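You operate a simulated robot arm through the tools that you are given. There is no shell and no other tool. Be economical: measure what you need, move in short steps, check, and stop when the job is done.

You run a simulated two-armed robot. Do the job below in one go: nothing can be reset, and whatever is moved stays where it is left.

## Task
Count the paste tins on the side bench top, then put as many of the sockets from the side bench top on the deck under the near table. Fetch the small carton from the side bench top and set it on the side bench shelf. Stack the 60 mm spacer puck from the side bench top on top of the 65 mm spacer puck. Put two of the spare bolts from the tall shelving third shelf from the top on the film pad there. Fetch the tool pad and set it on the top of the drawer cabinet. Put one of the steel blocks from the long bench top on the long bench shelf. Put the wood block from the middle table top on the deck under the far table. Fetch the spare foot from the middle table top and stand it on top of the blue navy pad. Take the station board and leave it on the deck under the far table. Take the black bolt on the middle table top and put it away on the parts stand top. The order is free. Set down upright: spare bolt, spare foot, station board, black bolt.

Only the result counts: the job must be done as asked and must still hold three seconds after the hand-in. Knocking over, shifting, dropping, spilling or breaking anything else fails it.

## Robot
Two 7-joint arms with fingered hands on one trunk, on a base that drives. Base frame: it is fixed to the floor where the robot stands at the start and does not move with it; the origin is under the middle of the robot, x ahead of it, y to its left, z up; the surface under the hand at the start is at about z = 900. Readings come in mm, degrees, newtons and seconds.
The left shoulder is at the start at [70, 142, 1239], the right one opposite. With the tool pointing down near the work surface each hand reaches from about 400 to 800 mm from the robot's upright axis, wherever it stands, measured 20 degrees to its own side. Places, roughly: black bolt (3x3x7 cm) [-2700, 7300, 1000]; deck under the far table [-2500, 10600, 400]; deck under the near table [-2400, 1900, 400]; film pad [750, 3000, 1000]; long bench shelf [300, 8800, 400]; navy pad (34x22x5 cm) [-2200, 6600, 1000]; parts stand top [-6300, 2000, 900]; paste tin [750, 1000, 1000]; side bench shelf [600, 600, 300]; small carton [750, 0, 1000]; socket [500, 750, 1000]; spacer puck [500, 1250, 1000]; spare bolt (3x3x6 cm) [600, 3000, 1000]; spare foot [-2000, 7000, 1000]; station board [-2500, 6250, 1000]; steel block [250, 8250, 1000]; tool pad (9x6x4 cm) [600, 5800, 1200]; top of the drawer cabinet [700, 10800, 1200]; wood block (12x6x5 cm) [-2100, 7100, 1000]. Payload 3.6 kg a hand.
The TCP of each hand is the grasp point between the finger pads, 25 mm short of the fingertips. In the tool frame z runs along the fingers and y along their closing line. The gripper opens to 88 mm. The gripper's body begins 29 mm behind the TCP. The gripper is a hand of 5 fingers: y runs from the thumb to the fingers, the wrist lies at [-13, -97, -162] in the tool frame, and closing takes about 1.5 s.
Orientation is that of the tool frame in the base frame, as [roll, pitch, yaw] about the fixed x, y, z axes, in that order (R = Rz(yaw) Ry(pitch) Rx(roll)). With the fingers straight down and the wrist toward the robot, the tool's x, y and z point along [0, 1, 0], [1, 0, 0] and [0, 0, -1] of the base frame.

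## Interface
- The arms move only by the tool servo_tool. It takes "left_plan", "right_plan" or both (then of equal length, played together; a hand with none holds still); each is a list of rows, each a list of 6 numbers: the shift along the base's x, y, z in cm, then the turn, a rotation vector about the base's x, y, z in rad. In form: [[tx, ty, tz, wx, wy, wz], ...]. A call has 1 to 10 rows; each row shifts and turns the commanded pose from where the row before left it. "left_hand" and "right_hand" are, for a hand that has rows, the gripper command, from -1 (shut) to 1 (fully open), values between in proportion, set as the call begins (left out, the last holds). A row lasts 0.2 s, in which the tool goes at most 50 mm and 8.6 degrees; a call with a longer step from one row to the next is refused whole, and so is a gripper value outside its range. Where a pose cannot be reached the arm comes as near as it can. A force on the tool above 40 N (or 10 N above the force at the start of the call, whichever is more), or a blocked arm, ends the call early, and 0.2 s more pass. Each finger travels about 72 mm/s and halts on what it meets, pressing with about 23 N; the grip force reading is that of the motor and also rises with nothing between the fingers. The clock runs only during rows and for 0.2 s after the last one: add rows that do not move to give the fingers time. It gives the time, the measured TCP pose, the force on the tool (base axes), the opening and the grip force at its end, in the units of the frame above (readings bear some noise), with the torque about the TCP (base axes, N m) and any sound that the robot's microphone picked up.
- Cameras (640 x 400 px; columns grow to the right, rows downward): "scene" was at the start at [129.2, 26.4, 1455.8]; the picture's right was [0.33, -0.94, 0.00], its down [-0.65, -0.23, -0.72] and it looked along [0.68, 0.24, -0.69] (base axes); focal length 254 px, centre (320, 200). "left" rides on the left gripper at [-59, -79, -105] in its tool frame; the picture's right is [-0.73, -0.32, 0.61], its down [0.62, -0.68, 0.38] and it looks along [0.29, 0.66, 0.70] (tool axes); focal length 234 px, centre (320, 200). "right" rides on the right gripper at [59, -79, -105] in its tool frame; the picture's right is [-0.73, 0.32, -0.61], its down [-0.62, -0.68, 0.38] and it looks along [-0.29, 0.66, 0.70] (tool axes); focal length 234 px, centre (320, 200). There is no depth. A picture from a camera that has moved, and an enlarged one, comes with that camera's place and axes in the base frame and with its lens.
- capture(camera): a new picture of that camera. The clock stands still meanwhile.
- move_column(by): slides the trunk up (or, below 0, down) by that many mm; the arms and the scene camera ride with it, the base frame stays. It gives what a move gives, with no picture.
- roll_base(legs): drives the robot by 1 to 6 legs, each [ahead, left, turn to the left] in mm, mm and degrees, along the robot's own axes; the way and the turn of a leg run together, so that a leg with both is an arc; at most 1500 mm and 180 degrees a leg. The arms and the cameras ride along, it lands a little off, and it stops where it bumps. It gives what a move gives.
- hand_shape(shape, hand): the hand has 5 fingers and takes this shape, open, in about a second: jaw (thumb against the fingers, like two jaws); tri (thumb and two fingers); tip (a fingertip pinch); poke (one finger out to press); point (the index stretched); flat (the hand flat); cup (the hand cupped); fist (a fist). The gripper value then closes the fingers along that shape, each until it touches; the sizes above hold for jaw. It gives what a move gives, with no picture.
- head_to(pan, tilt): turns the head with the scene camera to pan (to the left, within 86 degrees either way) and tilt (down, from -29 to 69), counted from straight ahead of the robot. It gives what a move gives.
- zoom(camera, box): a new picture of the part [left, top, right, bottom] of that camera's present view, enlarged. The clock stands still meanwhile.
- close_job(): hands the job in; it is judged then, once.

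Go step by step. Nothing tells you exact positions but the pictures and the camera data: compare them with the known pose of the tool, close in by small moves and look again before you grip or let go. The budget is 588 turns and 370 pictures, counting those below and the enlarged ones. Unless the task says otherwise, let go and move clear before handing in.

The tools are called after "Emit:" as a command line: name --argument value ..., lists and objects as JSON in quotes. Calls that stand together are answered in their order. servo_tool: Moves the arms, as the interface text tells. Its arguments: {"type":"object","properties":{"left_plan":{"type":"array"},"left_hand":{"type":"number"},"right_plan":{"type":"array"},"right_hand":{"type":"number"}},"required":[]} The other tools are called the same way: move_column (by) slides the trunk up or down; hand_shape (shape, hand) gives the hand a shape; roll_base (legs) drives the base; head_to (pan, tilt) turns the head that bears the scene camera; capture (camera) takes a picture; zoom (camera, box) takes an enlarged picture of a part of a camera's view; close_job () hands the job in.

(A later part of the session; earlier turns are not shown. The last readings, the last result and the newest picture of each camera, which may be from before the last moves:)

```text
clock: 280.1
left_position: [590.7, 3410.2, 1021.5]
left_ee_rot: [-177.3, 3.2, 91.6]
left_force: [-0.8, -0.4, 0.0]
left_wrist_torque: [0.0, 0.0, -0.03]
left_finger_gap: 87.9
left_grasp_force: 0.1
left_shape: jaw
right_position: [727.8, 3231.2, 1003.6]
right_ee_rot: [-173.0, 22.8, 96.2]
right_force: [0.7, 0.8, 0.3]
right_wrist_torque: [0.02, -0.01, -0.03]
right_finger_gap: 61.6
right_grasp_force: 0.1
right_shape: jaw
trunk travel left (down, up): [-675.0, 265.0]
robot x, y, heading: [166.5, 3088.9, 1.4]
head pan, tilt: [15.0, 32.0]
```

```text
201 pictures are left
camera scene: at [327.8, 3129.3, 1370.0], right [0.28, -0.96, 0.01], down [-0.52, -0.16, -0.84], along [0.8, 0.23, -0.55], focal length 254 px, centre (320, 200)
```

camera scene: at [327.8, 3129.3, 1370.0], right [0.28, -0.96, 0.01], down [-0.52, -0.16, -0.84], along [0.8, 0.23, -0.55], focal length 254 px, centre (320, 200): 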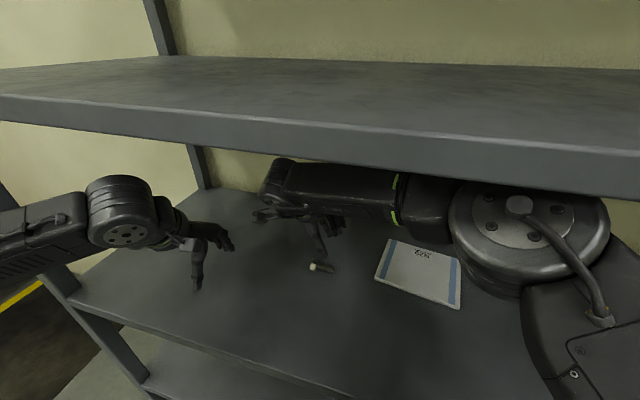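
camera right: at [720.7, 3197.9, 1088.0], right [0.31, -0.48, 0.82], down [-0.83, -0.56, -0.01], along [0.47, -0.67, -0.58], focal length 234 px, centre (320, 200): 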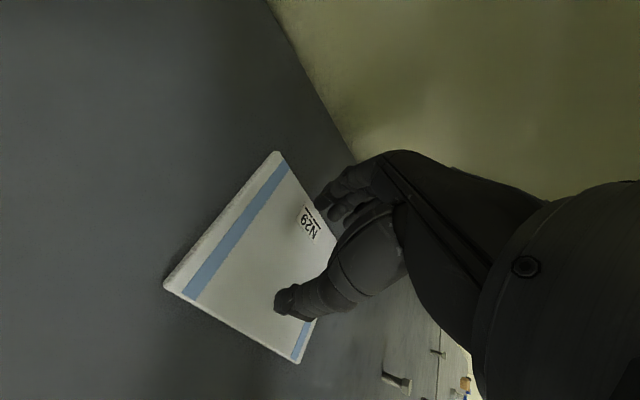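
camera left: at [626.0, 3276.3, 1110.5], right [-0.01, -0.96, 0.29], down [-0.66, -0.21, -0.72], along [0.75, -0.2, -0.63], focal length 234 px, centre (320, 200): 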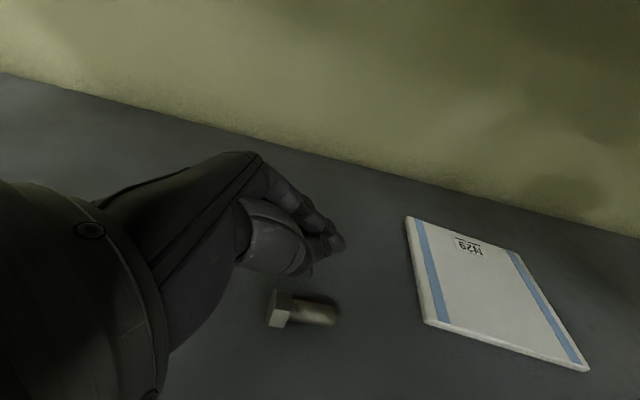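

The right elbow rose up under the shelf above because of the inward hand tilt. I untilt the right hand, which lowers the elbow, then check.

Emit:
servo_tool --right_plan '[[0, -1.5, 0, 0.1, 0, 0], [0, -1.5, 0, 0.1, 0, 0], [0, -1.5, 0, 0.1, 0, 0], [0, -1.5, 0, 0.1, 0, 0], [0, 0, 0, 0, 0, 0]]'

Emit:
capture --camera "scene"

```text
clock: 281.0
left_position: [538.4, 3468.1, 1019.9]
left_ee_rot: [179.9, 3.2, 91.8]
left_force: [0.1, 1.1, 0.0]
left_wrist_torque: [-0.1, -0.09, 0.03]
left_finger_gap: 88.0
left_grasp_force: 0.0
left_shape: jaw
right_position: [656.9, 3259.8, 946.0]
right_ee_rot: [-168.7, 6.6, 99.5]
right_force: [18.1, 11.5, 154.6]
right_wrist_torque: [0.09, -5.96, 0.55]
right_finger_gap: 58.0
right_grasp_force: 0.1
right_shape: jaw
trunk travel left (down, up): [-675.0, 265.0]
robot x, y, heading: [163.6, 3104.7, 2.9]
head pan, tilt: [15.0, 32.0]
stopped in row 4 (right hand): the force on the tool passed its limit at 53 N (the readings are from after the stop); the commanded pose is now the measured one
```

```text
200 pictures are left
camera scene: at [273.4, 3268.5, 1367.1], right [0.31, -0.95, 0.1], down [-0.49, -0.25, -0.84], along [0.82, 0.21, -0.54], focal length 254 px, centre (320, 200)
```

scene: 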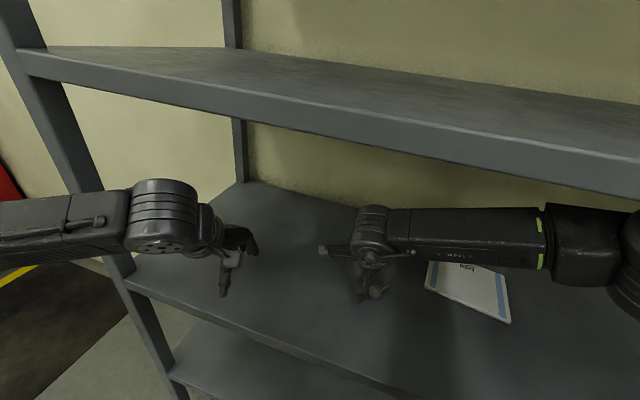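

The right hand is pressing hard on the shelf and tilting the robot. I raise it at once.

Emit:
servo_tool --right_plan '[[0, 0, 1.5, 0, 0, 0], [0, 0, 1.5, 0, 0, 0], [0, 0, 1, 0, 0, 0], [0, 0, 0, 0, 0, 0]]'

Emit:
capture --camera "scene"

```text
clock: 281.3
left_position: [528.4, 3462.1, 1023.7]
left_ee_rot: [179.6, -1.0, 92.0]
left_force: [-0.1, -0.1, 0.7]
left_wrist_torque: [0.04, -0.05, 0.01]
left_finger_gap: 87.8
left_grasp_force: 0.1
left_shape: jaw
right_position: [649.2, 3256.8, 936.9]
right_ee_rot: [-169.1, 2.7, 103.8]
right_force: [27.5, -1.3, 132.8]
right_wrist_torque: [-0.41, -3.19, 0.15]
right_finger_gap: 52.9
right_grasp_force: 0.1
right_shape: jaw
trunk travel left (down, up): [-675.0, 265.0]
robot x, y, heading: [164.6, 3115.4, 3.2]
head pan, tilt: [15.0, 32.0]
stopped in row 1 (left hand): the arm was blocked; the commanded pose is now the measured one
```

```text
199 pictures are left
camera scene: at [276.4, 3294.5, 1367.1], right [0.31, -0.94, 0.11], down [-0.49, -0.26, -0.83], along [0.81, 0.21, -0.54], focal length 254 px, centre (320, 200)
```

scene: 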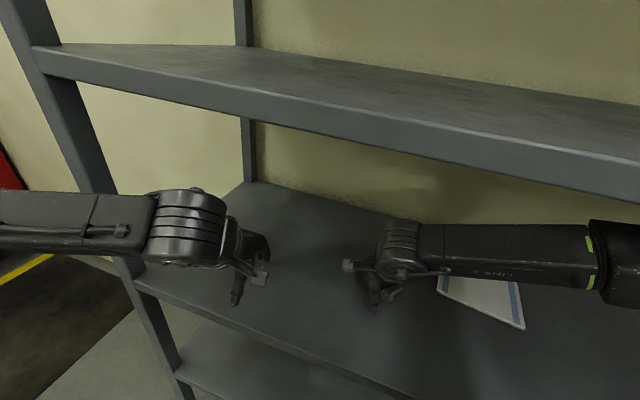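

Emit:
move_column --by 40

Emit:
capture --camera "scene"

```text
clock: 281.6
left_position: [515.8, 3444.5, 1039.7]
left_ee_rot: [179.3, 0.4, 94.7]
left_force: [-0.5, 0.5, -0.6]
left_wrist_torque: [-0.02, -0.03, -0.03]
left_finger_gap: 88.1
left_grasp_force: 0.1
left_shape: jaw
right_position: [632.5, 3256.4, 937.2]
right_ee_rot: [-171.5, -1.5, 112.3]
right_force: [25.1, -2.9, 126.3]
right_wrist_torque: [-0.28, -1.94, 0.0]
right_finger_gap: 54.4
right_grasp_force: 0.2
right_shape: jaw
trunk travel left (down, up): [-668.0, 272.0]
robot x, y, heading: [177.6, 3128.0, 5.8]
head pan, tilt: [15.0, 32.0]
stopped: the force on the tool passed its limit at 157 N (the readings are from after the stop); the commanded pose is now the measured one
```

```text
198 pictures are left
camera scene: at [268.1, 3302.4, 1370.4], right [0.36, -0.93, 0.11], down [-0.47, -0.28, -0.84], along [0.81, 0.25, -0.53], focal length 254 px, centre (320, 200)
```

scene: 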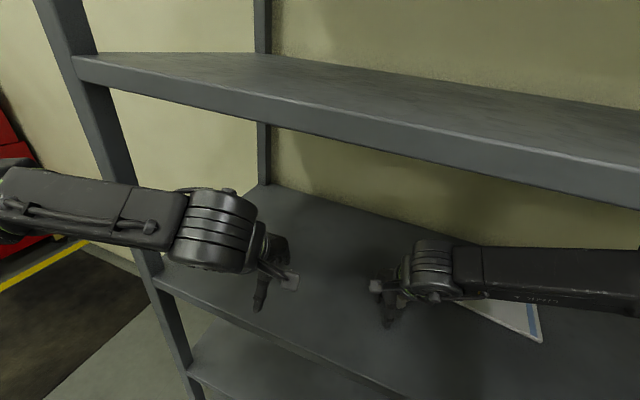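

Emit:
servo_tool --right_plan '[[0, 0, 3, 0, 0, 0], [0, 0, 3, 0, 0, 0], [0, 0, 2, 0, 0, 0], [0, 0, 0, 0, 0, 0]]'

Emit:
capture --camera "scene"

```text
clock: 281.9
left_position: [547.2, 3330.6, 1058.2]
left_ee_rot: [180.0, -2.8, 99.5]
left_force: [-2.5, 3.0, -0.7]
left_wrist_torque: [-0.15, -0.25, -0.02]
left_finger_gap: 88.1
left_grasp_force: 0.1
left_shape: jaw
right_position: [654.9, 3166.8, 942.9]
right_ee_rot: [-174.0, -10.3, 118.8]
right_force: [-14.4, 33.4, 113.5]
right_wrist_torque: [1.42, -1.59, 0.74]
right_finger_gap: 52.9
right_grasp_force: 0.1
right_shape: jaw
trunk travel left (down, up): [-668.0, 272.0]
robot x, y, heading: [190.6, 3130.7, 8.9]
head pan, tilt: [15.0, 32.0]
stopped in row 1 (left hand): the arm was blocked; the commanded pose is now the measured one
```

```text
197 pictures are left
camera scene: at [307.2, 3181.9, 1374.0], right [0.41, -0.91, 0.01], down [-0.47, -0.22, -0.85], along [0.78, 0.34, -0.52], focal length 254 px, centre (320, 200)
```

scene: 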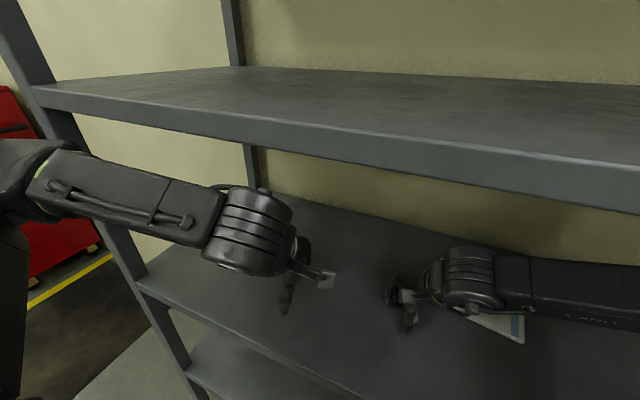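

Emit:
servo_tool --right_plan '[[0, 0, 2, 0, 0, 0], [0, 0, 2, 0, 0, 0], [0, 0, 0, 0, 0, 0]]'

Emit:
capture --camera "scene"

```text
clock: 282.7
left_position: [545.5, 3336.5, 1043.6]
left_ee_rot: [-179.4, -5.5, 95.0]
left_force: [0.0, -1.1, 0.1]
left_wrist_torque: [-0.01, 0.02, 0.03]
left_finger_gap: 87.8
left_grasp_force: 0.0
left_shape: jaw
right_position: [655.1, 3161.3, 966.8]
right_ee_rot: [-170.9, -7.2, 112.8]
right_force: [-0.4, 0.4, -0.2]
right_wrist_torque: [0.01, 0.0, 0.02]
right_finger_gap: 61.7
right_grasp_force: 0.0
right_shape: jaw
trunk travel left (down, up): [-668.0, 272.0]
robot x, y, heading: [176.8, 3120.3, 6.7]
head pan, tilt: [15.0, 32.0]
```

```text
196 pictures are left
camera scene: at [309.2, 3157.6, 1366.1], right [0.37, -0.93, 0.0], down [-0.49, -0.19, -0.85], along [0.79, 0.31, -0.53], focal length 254 px, centre (320, 200)
```

scene: 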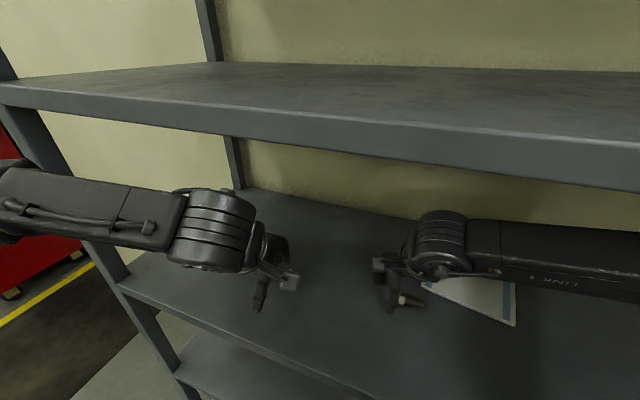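

Loads are gone and the robot stands level again. I raise the right hand and slide right, away from the post.

Emit:
servo_tool --right_plan '[[0, 0, 2, 0, 0, 0], [0, 0, 2, 0, 0, 0], [0, 0, 0, 0, 0, 0]]'

Emit:
roll_base --legs '[[-40, -120, -4]]'

Emit:
capture --camera "scene"

Emit:
capture --camera "right"

```text
clock: 283.5
left_position: [547.8, 3339.9, 1042.9]
left_ee_rot: [-179.4, -5.3, 95.1]
left_force: [0.0, -0.9, -0.1]
left_wrist_torque: [-0.02, -0.06, -0.01]
left_finger_gap: 87.9
left_grasp_force: 0.0
left_shape: jaw
right_position: [657.9, 3163.1, 1006.9]
right_ee_rot: [-171.0, -7.2, 113.0]
right_force: [-1.4, -0.6, -0.1]
right_wrist_torque: [0.03, 0.02, 0.05]
right_finger_gap: 61.5
right_grasp_force: 0.0
right_shape: jaw
trunk travel left (down, up): [-668.0, 272.0]
robot x, y, heading: [179.5, 3122.3, 6.6]
head pan, tilt: [15.0, 32.0]
```

```text
clock: 284.8
left_position: [531.4, 3189.8, 1043.5]
left_ee_rot: [-179.4, -5.3, 90.9]
left_force: [0.3, -0.2, -0.1]
left_wrist_torque: [-0.03, 0.01, 0.03]
left_finger_gap: 87.9
left_grasp_force: 0.1
left_shape: jaw
right_position: [630.6, 3005.5, 1008.3]
right_ee_rot: [-171.0, -7.2, 109.0]
right_force: [-0.2, 1.1, 0.2]
right_wrist_torque: [0.01, 0.03, -0.01]
right_finger_gap: 61.4
right_grasp_force: 0.1
right_shape: jaw
trunk travel left (down, up): [-668.0, 272.0]
robot x, y, heading: [147.1, 3002.1, 2.8]
head pan, tilt: [15.0, 32.0]
```

```text
195 pictures are left
camera scene: at [284.4, 3029.1, 1366.1], right [0.3, -0.95, 0.0], down [-0.51, -0.16, -0.85], along [0.81, 0.26, -0.53], focal length 254 px, centre (320, 200)
```

scene: 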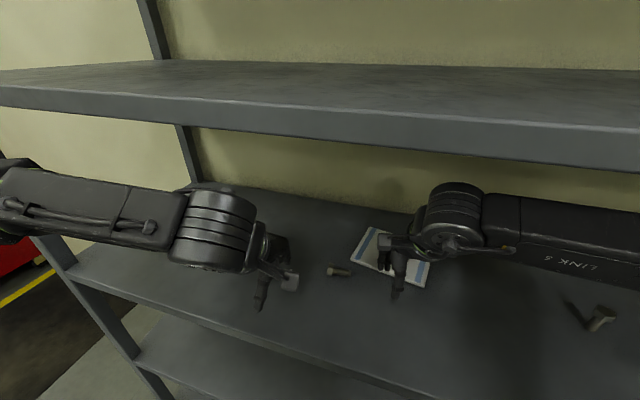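

```text
194 pictures are left
camera right: at [557.2, 3026.4, 1130.8], right [0.65, -0.61, 0.45], down [-0.5, -0.79, -0.35], along [0.57, 0.0, -0.82], focal length 234 px, centre (320, 200)
```

right: 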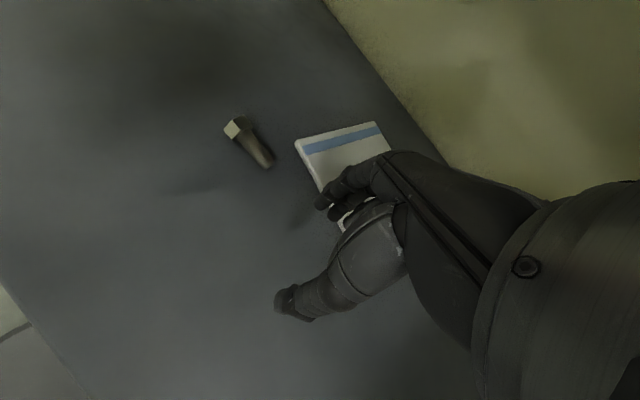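

All clear now. The bolt lies near (668, 3110), head left. I'll grip it by the hex head this time, which is wider and leaves more room beneath. First a closer look.

Emit:
zoom --camera "scene" --box '[300, 220, 420, 310]'

Emit:
zoom --camera "right" --box '[190, 90, 310, 180]'

```text
4.44 times, centred on (360, 265) of scene
camera zoom: at [284.4, 3029.1, 1366.1], right [0.3, -0.95, 0.0], down [-0.51, -0.16, -0.85], along [0.81, 0.26, -0.53], focal length 1128 px, centre (142, -89)
```

zoom: 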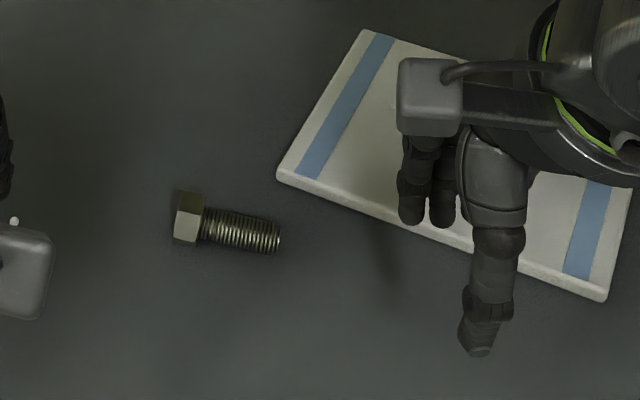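

```text
4.44 times, centred on (250, 135) of right
camera zoom: at [557.2, 3026.4, 1130.8], right [0.65, -0.61, 0.45], down [-0.5, -0.79, -0.35], along [0.57, 0.0, -0.82], focal length 1041 px, centre (631, 489)
```

zoom: 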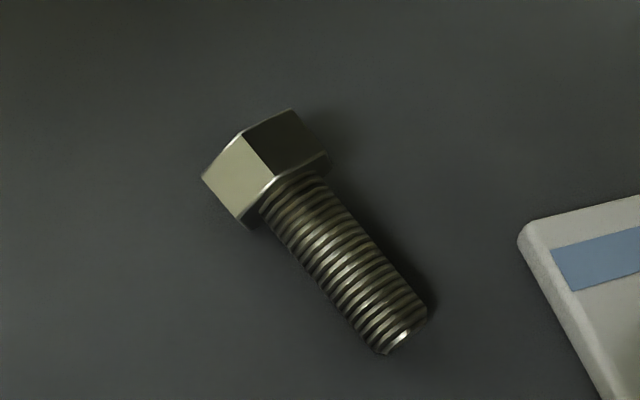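

Emit:
servo_tool --right_plan '[[0, 0, 1, -0.07, -0.067, -0.057], [0, 0, 0, -0.07, -0.067, -0.057], [0.5, 3, 0, -0.06, -0.067, -0.057], [1, 3.2, 0, 0, 0, 0], [1, 3, 0, 0, 0, 0], [1, 3, -1, 0, 0, 0], [0, 0, 0, 0, 0, 0]]'

Emit:
capture --camera "right"

Emit:
capture --camera "scene"

```text
clock: 286.4
left_position: [530.5, 3188.3, 1043.9]
left_ee_rot: [-179.5, -5.2, 90.9]
left_force: [-0.1, -0.2, -0.1]
left_wrist_torque: [0.0, -0.03, 0.0]
left_finger_gap: 87.9
left_grasp_force: 0.0
left_shape: jaw
right_position: [665.7, 3125.6, 1010.4]
right_ee_rot: [-179.4, 6.5, 99.0]
right_force: [0.1, 0.3, 0.2]
right_wrist_torque: [0.0, -0.03, 0.01]
right_finger_gap: 61.5
right_grasp_force: 0.1
right_shape: jaw
trunk travel left (down, up): [-668.0, 272.0]
robot x, y, heading: [149.0, 3002.1, 2.9]
head pan, tilt: [15.0, 32.0]
```

```text
191 pictures are left
camera right: at [577.4, 3182.7, 1108.1], right [0.43, -0.59, 0.68], down [-0.57, -0.76, -0.3], along [0.7, -0.26, -0.67], focal length 234 px, centre (320, 200)
```

right: 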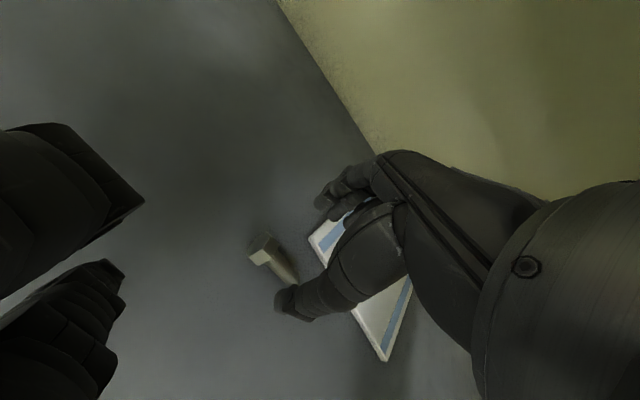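

```text
190 pictures are left
camera scene: at [284.0, 3027.1, 1366.2], right [0.3, -0.95, 0.0], down [-0.51, -0.16, -0.85], along [0.81, 0.26, -0.53], focal length 254 px, centre (320, 200)
```

scene: 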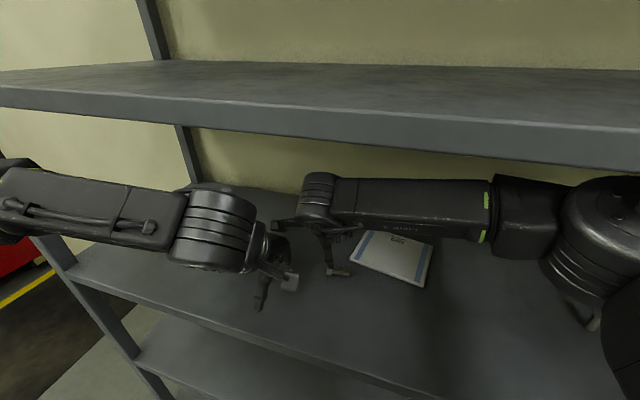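

The left hand is close to the right camera; I move it away, then lower onto the head.

Emit:
servo_tool --left_plan '[[-2, 2, 0, 0, 0, 0], [-2, 2, 0, 0, 0, 0], [-2, 2, 0, 0, 0, 0], [0, 0, 0, 0, 0, 0]]' --right_plan '[[0, 0, 0, 0, 0, 0], [0, 0, 0, 0, 0, 0], [0, 0, -1.5, 0, 0, 0], [0, 0, -1.5, 0, 0, 0]]'

Emit:
capture --camera "right"

Emit:
zoom --camera "scene" --box '[280, 190, 400, 280]'

```text
clock: 287.4
left_position: [521.4, 3252.4, 1065.4]
left_ee_rot: [-179.2, -5.3, 91.0]
left_force: [-0.4, 0.3, -0.1]
left_wrist_torque: [-0.02, -0.01, -0.01]
left_finger_gap: 88.0
left_grasp_force: 0.1
left_shape: jaw
left hand out of reach, approached as far as the arm can: row 1, 2, 3
right_position: [665.3, 3126.1, 978.0]
right_ee_rot: [-179.3, 6.6, 99.2]
right_force: [0.8, 0.2, 0.0]
right_wrist_torque: [0.02, 0.03, 0.01]
right_finger_gap: 61.6
right_grasp_force: 0.1
right_shape: jaw
trunk travel left (down, up): [-668.0, 272.0]
robot x, y, heading: [147.8, 3002.0, 2.6]
head pan, tilt: [15.0, 32.0]
```

```text
189 pictures are left
camera right: at [577.8, 3183.3, 1077.3], right [0.43, -0.59, 0.68], down [-0.57, -0.76, -0.3], along [0.7, -0.26, -0.67], focal length 234 px, centre (320, 200)
```

right: 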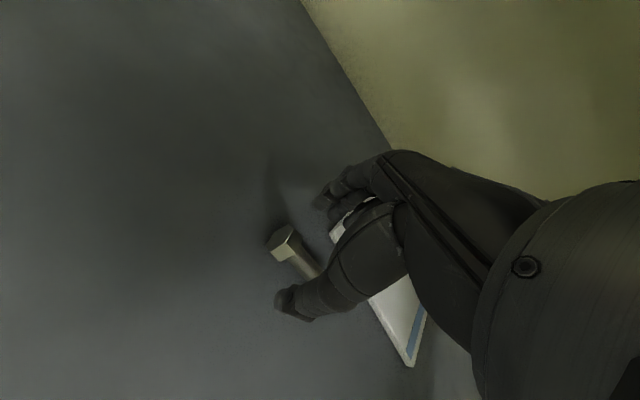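

```text
4.44 times, centred on (340, 235) of scene
camera zoom: at [284.8, 3028.0, 1366.1], right [0.3, -0.95, 0.0], down [-0.51, -0.16, -0.85], along [0.81, 0.26, -0.53], focal length 1128 px, centre (231, 44)
```

zoom: 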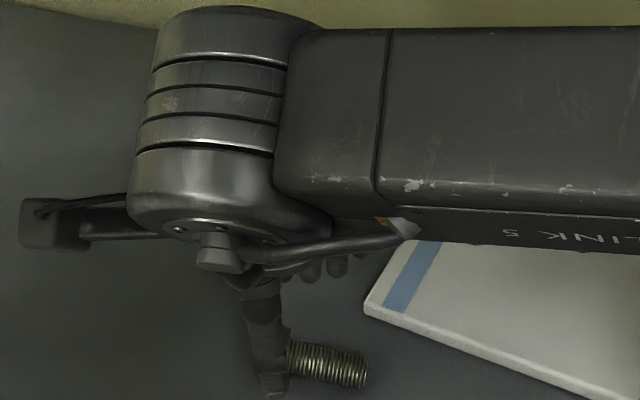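

Emit:
servo_tool --right_plan '[[0, 0.4, -1.3, 0, 0, 0], [0, 0, -1.2, 0, 0, 0], [0, 0, 0, 0, 0, 0]]'

Emit:
servo_tool --right_plan '[[0, 0, 0, 0, 0, 0], [0, 0, 0, 0, 0, 0], [0, 0, 0, 0, 0, 0], [0, 0, 0, 0, 0, 0], [0, 0, 0, 0, 0, 0], [0, 0, 0, 0, 0, 0]]' --right_hand -1

Emit:
servo_tool --right_plan '[[0, 0, 1, 0, 0, 0], [0, 0, 2, 0, 0, 0], [0, 0, 1, 0, 0, 0], [0, 0, 0, 0, 0, 0]]'

Emit:
capture --camera "right"

Emit:
zoom --camera "scene" --box '[280, 190, 400, 280]'

```text
clock: 288.2
left_position: [520.4, 3251.8, 1065.7]
left_ee_rot: [-179.4, -5.3, 91.1]
left_force: [-0.5, -0.3, -0.7]
left_wrist_torque: [0.01, 0.0, 0.02]
left_finger_gap: 88.0
left_grasp_force: 0.1
left_shape: jaw
right_position: [663.9, 3130.8, 953.4]
right_ee_rot: [-179.3, 6.7, 99.2]
right_force: [0.5, 0.2, 0.2]
right_wrist_torque: [0.01, -0.01, -0.03]
right_finger_gap: 61.4
right_grasp_force: 0.0
right_shape: jaw
trunk travel left (down, up): [-668.0, 272.0]
robot x, y, heading: [148.2, 3002.6, 2.8]
head pan, tilt: [15.0, 32.0]
```

```text
clock: 289.6
left_position: [520.9, 3252.6, 1065.6]
left_ee_rot: [-179.3, -5.3, 91.1]
left_force: [-0.1, 0.4, -0.5]
left_wrist_torque: [0.01, -0.02, -0.02]
left_finger_gap: 88.0
left_grasp_force: 0.1
left_shape: jaw
right_position: [663.1, 3129.4, 952.4]
right_ee_rot: [-179.4, 6.7, 99.2]
right_force: [-0.5, -0.1, 1.6]
right_wrist_torque: [-0.01, 0.02, -0.01]
right_finger_gap: 19.7
right_grasp_force: 23.2
right_shape: jaw
trunk travel left (down, up): [-668.0, 272.0]
robot x, y, heading: [147.7, 2999.7, 2.8]
head pan, tilt: [15.0, 32.0]
```

```text
clock: 290.6
left_position: [521.6, 3252.8, 1065.2]
left_ee_rot: [-179.4, -5.3, 91.1]
left_force: [0.8, -0.3, 0.2]
left_wrist_torque: [-0.01, 0.01, -0.02]
left_finger_gap: 88.1
left_grasp_force: 0.1
left_shape: jaw
right_position: [665.1, 3129.2, 993.8]
right_ee_rot: [-179.3, 6.7, 99.1]
right_force: [-0.7, -0.2, -0.4]
right_wrist_torque: [0.01, -0.01, -0.02]
right_finger_gap: 19.4
right_grasp_force: 22.7
right_shape: jaw
trunk travel left (down, up): [-668.0, 272.0]
robot x, y, heading: [145.9, 3003.8, 2.9]
head pan, tilt: [15.0, 32.0]
```

```text
187 pictures are left
camera right: at [577.3, 3186.7, 1091.9], right [0.43, -0.59, 0.68], down [-0.57, -0.76, -0.3], along [0.7, -0.26, -0.67], focal length 234 px, centre (320, 200)
```

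right: 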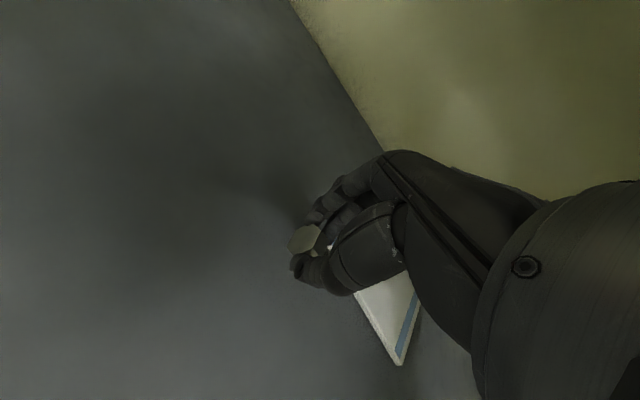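

```text
4.44 times, centred on (340, 235) of scene
camera zoom: at [284.3, 3028.4, 1366.1], right [0.3, -0.95, 0.0], down [-0.51, -0.16, -0.85], along [0.81, 0.26, -0.53], focal length 1128 px, centre (231, 44)
```

zoom: 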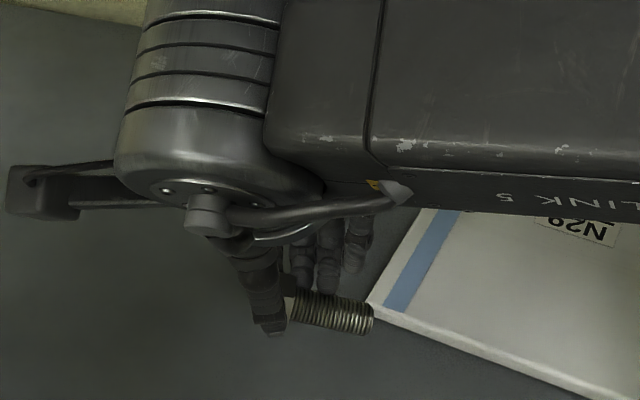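

The bolt is held by its head. I roll the hand about its closing axis while carrying it over the right half of the pad.

Emit:
servo_tool --right_plan '[[0.5, -1.2, 0.6, 0.12, 0.019, 0], [0.5, -1.2, 0.6, 0.12, 0.019, 0], [0.5, -1.2, 0.6, 0.12, 0.019, 0], [0.7, -1.4, 0.6, 0.12, 0.019, 0], [0.7, -1.4, 0.6, 0.12, 0.019, 0], [0.7, -1.4, 0.6, 0.12, 0.019, 0], [0.7, -1.4, 0, 0.12, 0.019, 0], [0, 0, 0, 0, 0, 0]]'

Emit:
zoom --camera "scene" --box '[300, 170, 460, 290]'

Emit:
capture --camera "right"

```text
clock: 292.4
left_position: [521.9, 3252.8, 1065.9]
left_ee_rot: [-179.3, -5.2, 91.1]
left_force: [-0.6, -0.6, 0.1]
left_wrist_torque: [0.01, 0.01, 0.01]
left_finger_gap: 88.1
left_grasp_force: 0.1
left_shape: jaw
right_position: [708.5, 3038.2, 1028.5]
right_ee_rot: [-179.4, -42.1, 99.1]
right_force: [0.4, -0.6, -1.5]
right_wrist_torque: [0.01, -0.02, -0.02]
right_finger_gap: 19.3
right_grasp_force: 22.8
right_shape: jaw
trunk travel left (down, up): [-668.0, 272.0]
robot x, y, heading: [147.6, 2999.0, 2.8]
head pan, tilt: [15.0, 32.0]
```

```text
3.33 times, centred on (380, 230) of scene
camera zoom: at [284.1, 3029.2, 1366.1], right [0.3, -0.95, 0.0], down [-0.51, -0.16, -0.85], along [0.81, 0.26, -0.53], focal length 846 px, centre (120, 100)
```

zoom: 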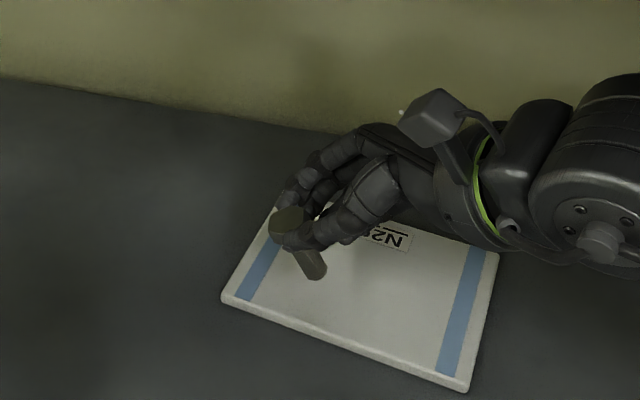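

```text
184 pictures are left
camera right: at [635.1, 2998.8, 1147.4], right [0.47, -0.88, -0.04], down [-0.64, -0.32, -0.7], along [0.6, 0.36, -0.71], focal length 234 px, centre (320, 200)
```

right: 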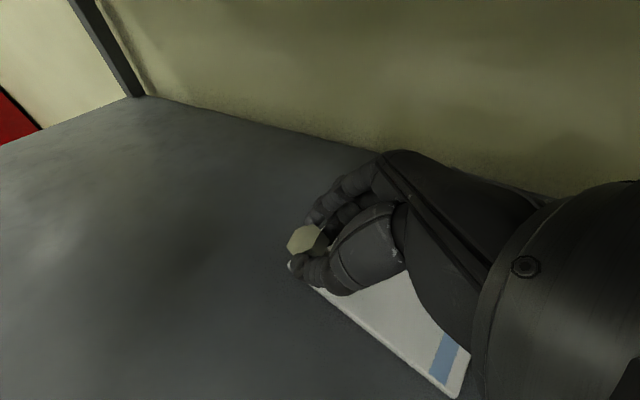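

Emit:
servo_tool --right_plan '[[0.5, -1.2, 0, 0.118, 0.019, 0], [0.5, -1.2, 0, 0.118, 0.019, 0], [0.5, -1.2, 0, 0.118, 0.019, 0], [0.5, -1.2, 0, 0.118, 0.019, 0], [0, 0, 0, 0, 0, 0]]'

Emit:
zoom --camera "scene" --box '[320, 180, 440, 270]'

Emit:
capture --camera "right"

Emit:
capture --camera "left"

```text
clock: 293.6
left_position: [520.9, 3252.4, 1064.4]
left_ee_rot: [-179.3, -5.3, 91.1]
left_force: [-0.8, 0.2, 0.1]
left_wrist_torque: [0.0, 0.02, 0.01]
left_finger_gap: 87.8
left_grasp_force: 0.0
left_shape: jaw
right_position: [726.9, 2990.0, 1028.7]
right_ee_rot: [-179.5, -69.6, 99.2]
right_force: [0.2, -0.1, -0.6]
right_wrist_torque: [-0.01, -0.02, 0.03]
right_finger_gap: 19.4
right_grasp_force: 23.0
right_shape: jaw
trunk travel left (down, up): [-668.0, 272.0]
robot x, y, heading: [147.9, 2998.4, 2.6]
head pan, tilt: [15.0, 32.0]
```

```text
4.44 times, centred on (380, 225) of scene
camera zoom: at [284.2, 3028.9, 1366.1], right [0.3, -0.95, 0.0], down [-0.51, -0.16, -0.85], along [0.81, 0.26, -0.53], focal length 1128 px, centre (53, 89)
```

zoom: 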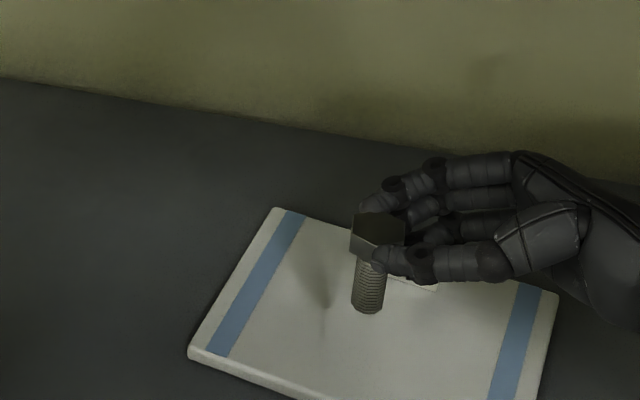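

```text
182 pictures are left
camera right: at [662.6, 2900.4, 1121.3], right [0.46, -0.76, -0.47], down [-0.7, 0.02, -0.72], along [0.55, 0.65, -0.52], focal length 234 px, centre (320, 200)
```

right: 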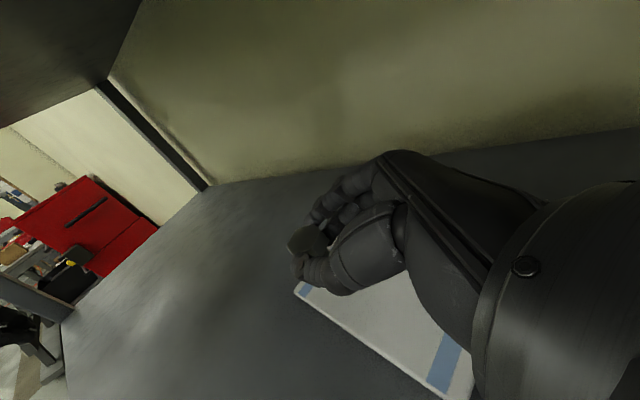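

```text
181 pictures are left
camera left: at [442.2, 3184.9, 1165.9], right [-0.32, -0.67, -0.67], down [-0.7, 0.64, -0.32], along [0.64, 0.37, -0.67], focal length 234 px, centre (320, 200)
```

left: 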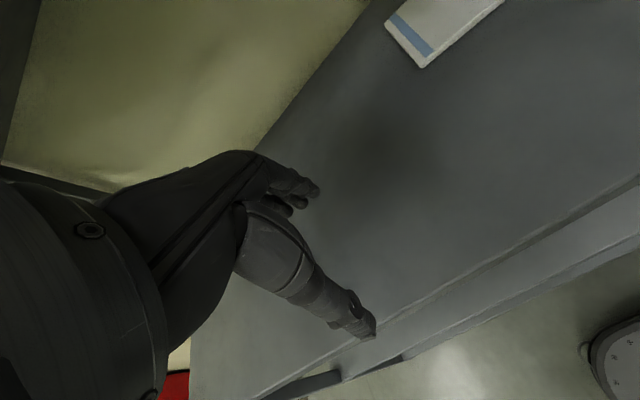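

The bolt is now vertical, head up. I lower it to the pad in small steps.

Emit:
servo_tool --right_plan '[[0.8, 0, -1.5, 0, 0, 0], [0, 0, -1.5, 0, 0, 0], [0, 0, 0, 0, 0, 0]]'

Emit:
zoom --camera "scene" --box '[340, 190, 440, 265]'

```text
clock: 294.4
left_position: [521.7, 3252.6, 1065.8]
left_ee_rot: [-179.3, -5.4, 91.1]
left_force: [-0.1, -1.0, 0.4]
left_wrist_torque: [0.02, -0.01, 0.01]
left_finger_gap: 88.1
left_grasp_force: 0.1
left_shape: jaw
right_position: [736.3, 2989.3, 998.5]
right_ee_rot: [-179.9, -69.4, 99.7]
right_force: [0.2, 0.3, -1.5]
right_wrist_torque: [-0.04, 0.01, 0.05]
right_finger_gap: 19.0
right_grasp_force: 23.3
right_shape: jaw
trunk travel left (down, up): [-668.0, 272.0]
robot x, y, heading: [145.9, 3000.5, 2.9]
head pan, tilt: [15.0, 32.0]
```

```text
5.33 times, centred on (390, 228) of scene
camera zoom: at [284.2, 3028.2, 1366.1], right [0.3, -0.95, 0.0], down [-0.51, -0.16, -0.85], along [0.81, 0.26, -0.53], focal length 1354 px, centre (-53, 53)
```

zoom: 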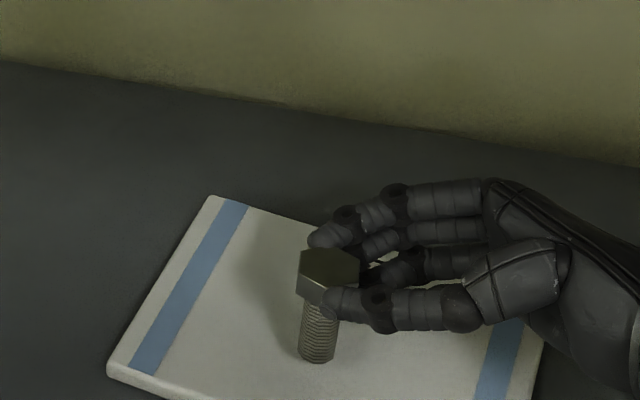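

Emit:
servo_tool --right_plan '[[0, 0, 0, 0.05, 0.008, 0], [0, 0, -0.3, 0, 0, 0], [0, 0, 0, 0, 0, 0]]'

Emit:
servo_tool --right_plan '[[0, 0, -0.2, 0, 0, 0], [0, 0, -0.2, 0, 0, 0], [0, 0, 0, 0, 0, 0]]'

Emit:
zoom --camera "scene" --box '[350, 200, 410, 245]'

```text
clock: 295.2
left_position: [520.5, 3251.6, 1065.4]
left_ee_rot: [-179.3, -5.3, 91.0]
left_force: [-0.8, -0.2, 0.2]
left_wrist_torque: [0.0, 0.0, 0.01]
left_finger_gap: 88.3
left_grasp_force: 0.1
left_shape: jaw
right_position: [734.7, 2989.7, 997.1]
right_ee_rot: [-179.5, -72.4, 99.1]
right_force: [0.6, -0.4, -0.2]
right_wrist_torque: [0.01, -0.01, 0.03]
right_finger_gap: 19.5
right_grasp_force: 22.8
right_shape: jaw
trunk travel left (down, up): [-668.0, 272.0]
robot x, y, heading: [146.2, 2998.4, 2.5]
head pan, tilt: [15.0, 32.0]
```

```text
clock: 296.0
left_position: [521.7, 3252.6, 1064.5]
left_ee_rot: [-179.2, -5.2, 91.0]
left_force: [-0.1, -0.4, -0.1]
left_wrist_torque: [0.02, -0.01, 0.01]
left_finger_gap: 88.0
left_grasp_force: 0.0
left_shape: jaw
right_position: [735.6, 2992.2, 991.9]
right_ee_rot: [-179.3, -72.4, 98.9]
right_force: [-1.0, 0.4, -1.1]
right_wrist_torque: [-0.02, 0.02, 0.03]
right_finger_gap: 19.3
right_grasp_force: 23.0
right_shape: jaw
trunk travel left (down, up): [-668.0, 272.0]
robot x, y, heading: [146.5, 3000.9, 2.7]
head pan, tilt: [15.0, 32.0]
```

```text
8.89 times, centred on (380, 222) of scene
camera zoom: at [284.3, 3028.3, 1366.1], right [0.3, -0.95, 0.0], down [-0.51, -0.16, -0.85], along [0.81, 0.26, -0.53], focal length 2256 px, centre (-213, 0)
```

zoom: 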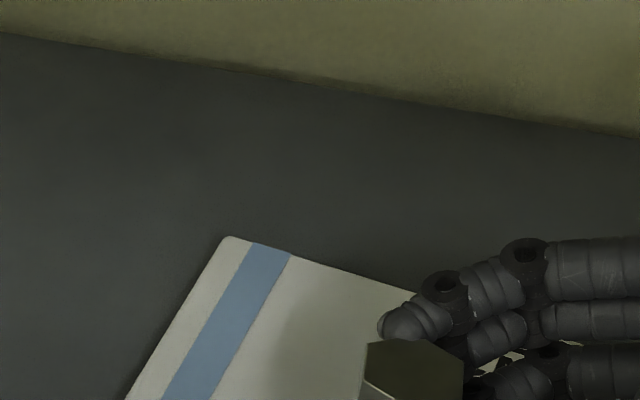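

Not yet at contact. I continue in 2 mm steps.

Emit:
servo_tool --right_plan '[[0, 0, -0.2, 0, 0, 0], [0, 0, -0.1, 0, 0, 0], [0, 0, 0, 0, 0, 0]]'

Emit:
servo_tool --right_plan '[[0, 0, -0.2, 0, 0, 0], [0, 0, -0.1, 0, 0, 0], [0, 0, 0, 0, 0, 0]]'

Emit:
zoom --camera "scene" --box '[350, 220, 410, 265]'

```text
clock: 296.8
left_position: [521.6, 3252.4, 1065.8]
left_ee_rot: [-179.3, -5.3, 91.0]
left_force: [0.4, 0.0, 0.0]
left_wrist_torque: [-0.01, 0.01, 0.03]
left_finger_gap: 88.3
left_grasp_force: 0.1
left_shape: jaw
right_position: [735.9, 2990.3, 988.9]
right_ee_rot: [-179.2, -72.4, 99.0]
right_force: [-0.3, -0.2, -1.2]
right_wrist_torque: [0.01, 0.01, 0.02]
right_finger_gap: 19.5
right_grasp_force: 23.0
right_shape: jaw
trunk travel left (down, up): [-668.0, 272.0]
robot x, y, heading: [142.9, 2996.7, 2.8]
head pan, tilt: [15.0, 32.0]
```

```text
clock: 297.6
left_position: [521.0, 3251.7, 1064.8]
left_ee_rot: [-179.3, -5.3, 91.0]
left_force: [-0.1, 0.0, 1.0]
left_wrist_torque: [0.0, 0.05, 0.01]
left_finger_gap: 87.9
left_grasp_force: 0.1
left_shape: jaw
right_position: [735.7, 2990.9, 985.8]
right_ee_rot: [-179.3, -72.3, 98.9]
right_force: [0.3, -0.1, -1.9]
right_wrist_torque: [-0.04, 0.01, 0.01]
right_finger_gap: 19.3
right_grasp_force: 23.2
right_shape: jaw
trunk travel left (down, up): [-668.0, 272.0]
robot x, y, heading: [149.2, 3001.8, 2.9]
head pan, tilt: [15.0, 32.0]
```

```text
8.89 times, centred on (380, 242) of scene
camera zoom: at [284.3, 3028.3, 1366.1], right [0.3, -0.95, 0.0], down [-0.51, -0.16, -0.85], along [0.81, 0.26, -0.53], focal length 2256 px, centre (-213, -178)
```

zoom: 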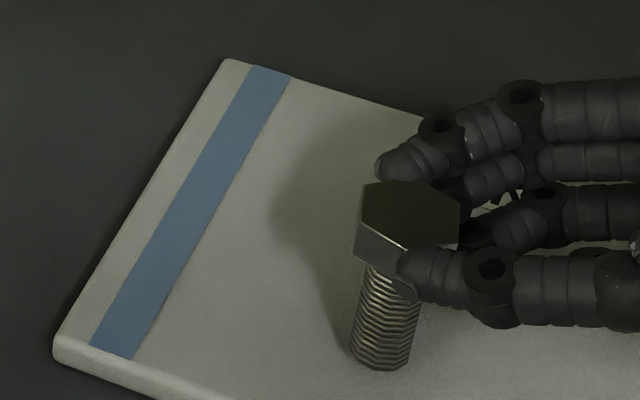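

Emit:
servo_tool --right_plan '[[0, 0, -0.2, 0, 0, 0], [0, 0, -0.1, 0, 0, 0], [0, 0, 0, 0, 0, 0]]'

Emit:
servo_tool --right_plan '[[0, 0, -0.2, 0, 0, 0], [0, 0, 0, 0, 0, 0]]'

```text
clock: 298.4
left_position: [521.0, 3252.1, 1066.7]
left_ee_rot: [-179.4, -5.3, 91.0]
left_force: [-0.2, 0.6, 0.1]
left_wrist_torque: [0.0, 0.02, 0.02]
left_finger_gap: 87.9
left_grasp_force: 0.1
left_shape: jaw
right_position: [734.9, 2990.8, 983.4]
right_ee_rot: [-179.1, -72.4, 98.8]
right_force: [0.2, 0.0, -1.4]
right_wrist_torque: [-0.02, -0.01, 0.0]
right_finger_gap: 19.4
right_grasp_force: 23.0
right_shape: jaw
trunk travel left (down, up): [-668.0, 272.0]
robot x, y, heading: [145.7, 3002.3, 2.4]
head pan, tilt: [15.0, 32.0]
```

```text
clock: 299.0
left_position: [520.8, 3252.5, 1064.6]
left_ee_rot: [-179.3, -5.3, 91.0]
left_force: [-1.1, -0.6, 0.1]
left_wrist_torque: [-0.01, -0.01, 0.03]
left_finger_gap: 87.9
left_grasp_force: 0.0
left_shape: jaw
right_position: [735.5, 2990.9, 982.8]
right_ee_rot: [-179.9, -72.3, 99.6]
right_force: [0.4, -1.0, 1.6]
right_wrist_torque: [0.04, 0.04, 0.01]
right_finger_gap: 19.3
right_grasp_force: 22.9
right_shape: jaw
trunk travel left (down, up): [-668.0, 272.0]
robot x, y, heading: [148.9, 3003.6, 2.7]
head pan, tilt: [15.0, 32.0]
```

Contact. I open slightly first so the bolt can settle between the fingers.

Emit:
servo_tool --right_plan '[[0, 0, -0.1, 0, 0, 0], [0, 0, 0, 0, 0, 0]]'

Emit:
servo_tool --right_plan '[[0, 0, 0, 0, 0, 0], [0, 0, 0, 0, 0, 0], [0, 0, 0, 0, 0, 0]]' --right_hand -0.4

Emit:
zoom --camera "scene" --box '[350, 220, 410, 265]'

```text
clock: 299.6
left_position: [521.0, 3253.0, 1065.8]
left_ee_rot: [-179.4, -5.2, 91.0]
left_force: [-0.5, -0.2, -0.3]
left_wrist_torque: [0.03, 0.03, 0.01]
left_finger_gap: 88.0
left_grasp_force: 0.0
left_shape: jaw
right_position: [735.5, 2990.5, 980.5]
right_ee_rot: [-179.7, -72.3, 99.5]
right_force: [0.6, 0.6, 4.2]
right_wrist_torque: [0.08, -0.05, -0.02]
right_finger_gap: 19.5
right_grasp_force: 22.9
right_shape: jaw
trunk travel left (down, up): [-668.0, 272.0]
robot x, y, heading: [145.8, 2998.0, 2.4]
head pan, tilt: [15.0, 32.0]
```

```text
clock: 300.4
left_position: [521.2, 3252.6, 1065.1]
left_ee_rot: [-179.3, -5.3, 91.1]
left_force: [-0.1, 0.0, 0.4]
left_wrist_torque: [0.0, 0.01, -0.02]
left_finger_gap: 88.1
left_grasp_force: 0.0
left_shape: jaw
right_position: [735.5, 2990.4, 980.2]
right_ee_rot: [-179.2, -72.4, 98.9]
right_force: [-0.6, 0.5, -0.3]
right_wrist_torque: [0.01, -0.01, 0.01]
right_finger_gap: 26.4
right_grasp_force: 0.1
right_shape: jaw
trunk travel left (down, up): [-668.0, 272.0]
robot x, y, heading: [145.9, 3003.7, 2.8]
head pan, tilt: [15.0, 32.0]
```

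```text
8.89 times, centred on (380, 242) of scene
camera zoom: at [283.9, 3028.3, 1366.1], right [0.3, -0.95, 0.0], down [-0.5, -0.16, -0.85], along [0.81, 0.26, -0.53], focal length 2256 px, centre (-213, -178)
```

zoom: 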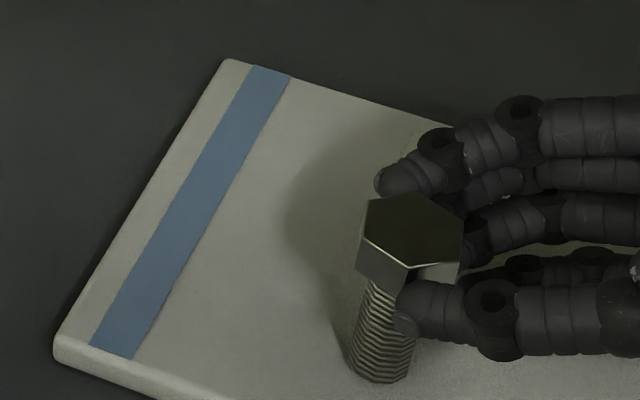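

Emit:
servo_tool --right_plan '[[0, 0, 0, 0, 0, 0], [0, 0, 0, 0, 0, 0], [0, 0, 0, 0, 0, 0], [0, 0, 0, 0, 0, 0]]' --right_hand 0.1

Emit:
zoom --camera "scene" --box '[350, 220, 410, 265]'

```text
clock: 301.4
left_position: [522.1, 3252.2, 1065.7]
left_ee_rot: [-179.3, -5.4, 91.0]
left_force: [-0.3, 0.3, 1.0]
left_wrist_torque: [0.03, 0.0, 0.01]
left_finger_gap: 87.7
left_grasp_force: 0.0
left_shape: jaw
right_position: [735.6, 2990.7, 979.7]
right_ee_rot: [-179.3, -72.4, 99.0]
right_force: [-0.1, -0.4, 0.2]
right_wrist_torque: [0.0, -0.02, 0.03]
right_finger_gap: 47.9
right_grasp_force: 0.1
right_shape: jaw
trunk travel left (down, up): [-668.0, 272.0]
robot x, y, heading: [146.9, 2998.3, 2.8]
head pan, tilt: [15.0, 32.0]
```

```text
8.89 times, centred on (380, 242) of scene
camera zoom: at [284.1, 3028.3, 1366.1], right [0.3, -0.95, 0.0], down [-0.51, -0.16, -0.85], along [0.81, 0.26, -0.53], focal length 2256 px, centre (-213, -178)
```

zoom: 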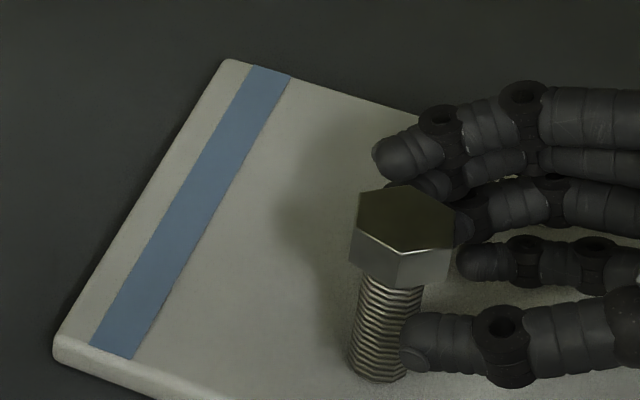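

It stands upright on the pad. I open wider and withdraw straight back along the fingers.

Emit:
servo_tool --right_plan '[[0, 0, 0, 0, 0, 0], [0, 0, 0, 0, 0, 0], [0.1, -1, 0, 0, 0, 0], [0.2, -2, 0.3, 0, 0, 0], [0.2, -2.5, 0.7, 0, 0, 0], [0.2, -2.5, 1, 0, 0, 0], [0, -3, 1, 0, 0, 0], [0, 0, 0, 0, 0, 0]]' --right_hand 0.6

Emit:
zoom --camera "scene" --box '[320, 200, 440, 290]'

```text
clock: 303.2
left_position: [521.6, 3252.4, 1065.2]
left_ee_rot: [-179.3, -5.2, 91.1]
left_force: [-1.0, 0.1, 0.7]
left_wrist_torque: [-0.03, 0.01, -0.02]
left_finger_gap: 88.0
left_grasp_force: 0.0
left_shape: jaw
right_position: [744.8, 2879.2, 1009.0]
right_ee_rot: [-179.5, -72.4, 99.2]
right_force: [-0.1, 0.8, 0.4]
right_wrist_torque: [-0.04, -0.02, 0.0]
right_finger_gap: 70.1
right_grasp_force: 0.0
right_shape: jaw
trunk travel left (down, up): [-668.0, 272.0]
robot x, y, heading: [147.1, 3001.9, 2.8]
head pan, tilt: [15.0, 32.0]
```

```text
4.44 times, centred on (380, 245) of scene
camera zoom: at [284.3, 3028.8, 1366.1], right [0.3, -0.95, 0.0], down [-0.51, -0.16, -0.85], along [0.81, 0.26, -0.53], focal length 1128 px, centre (53, 0)
```

zoom: 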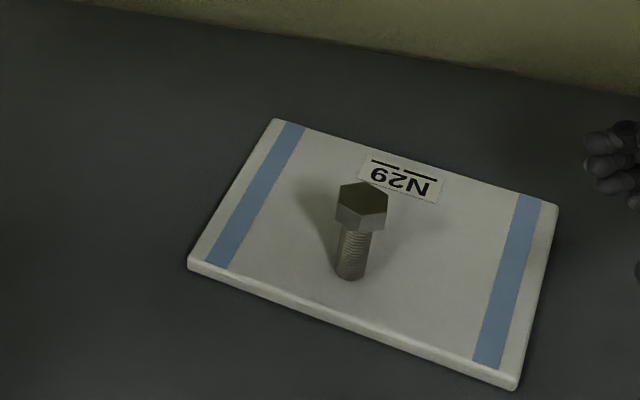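

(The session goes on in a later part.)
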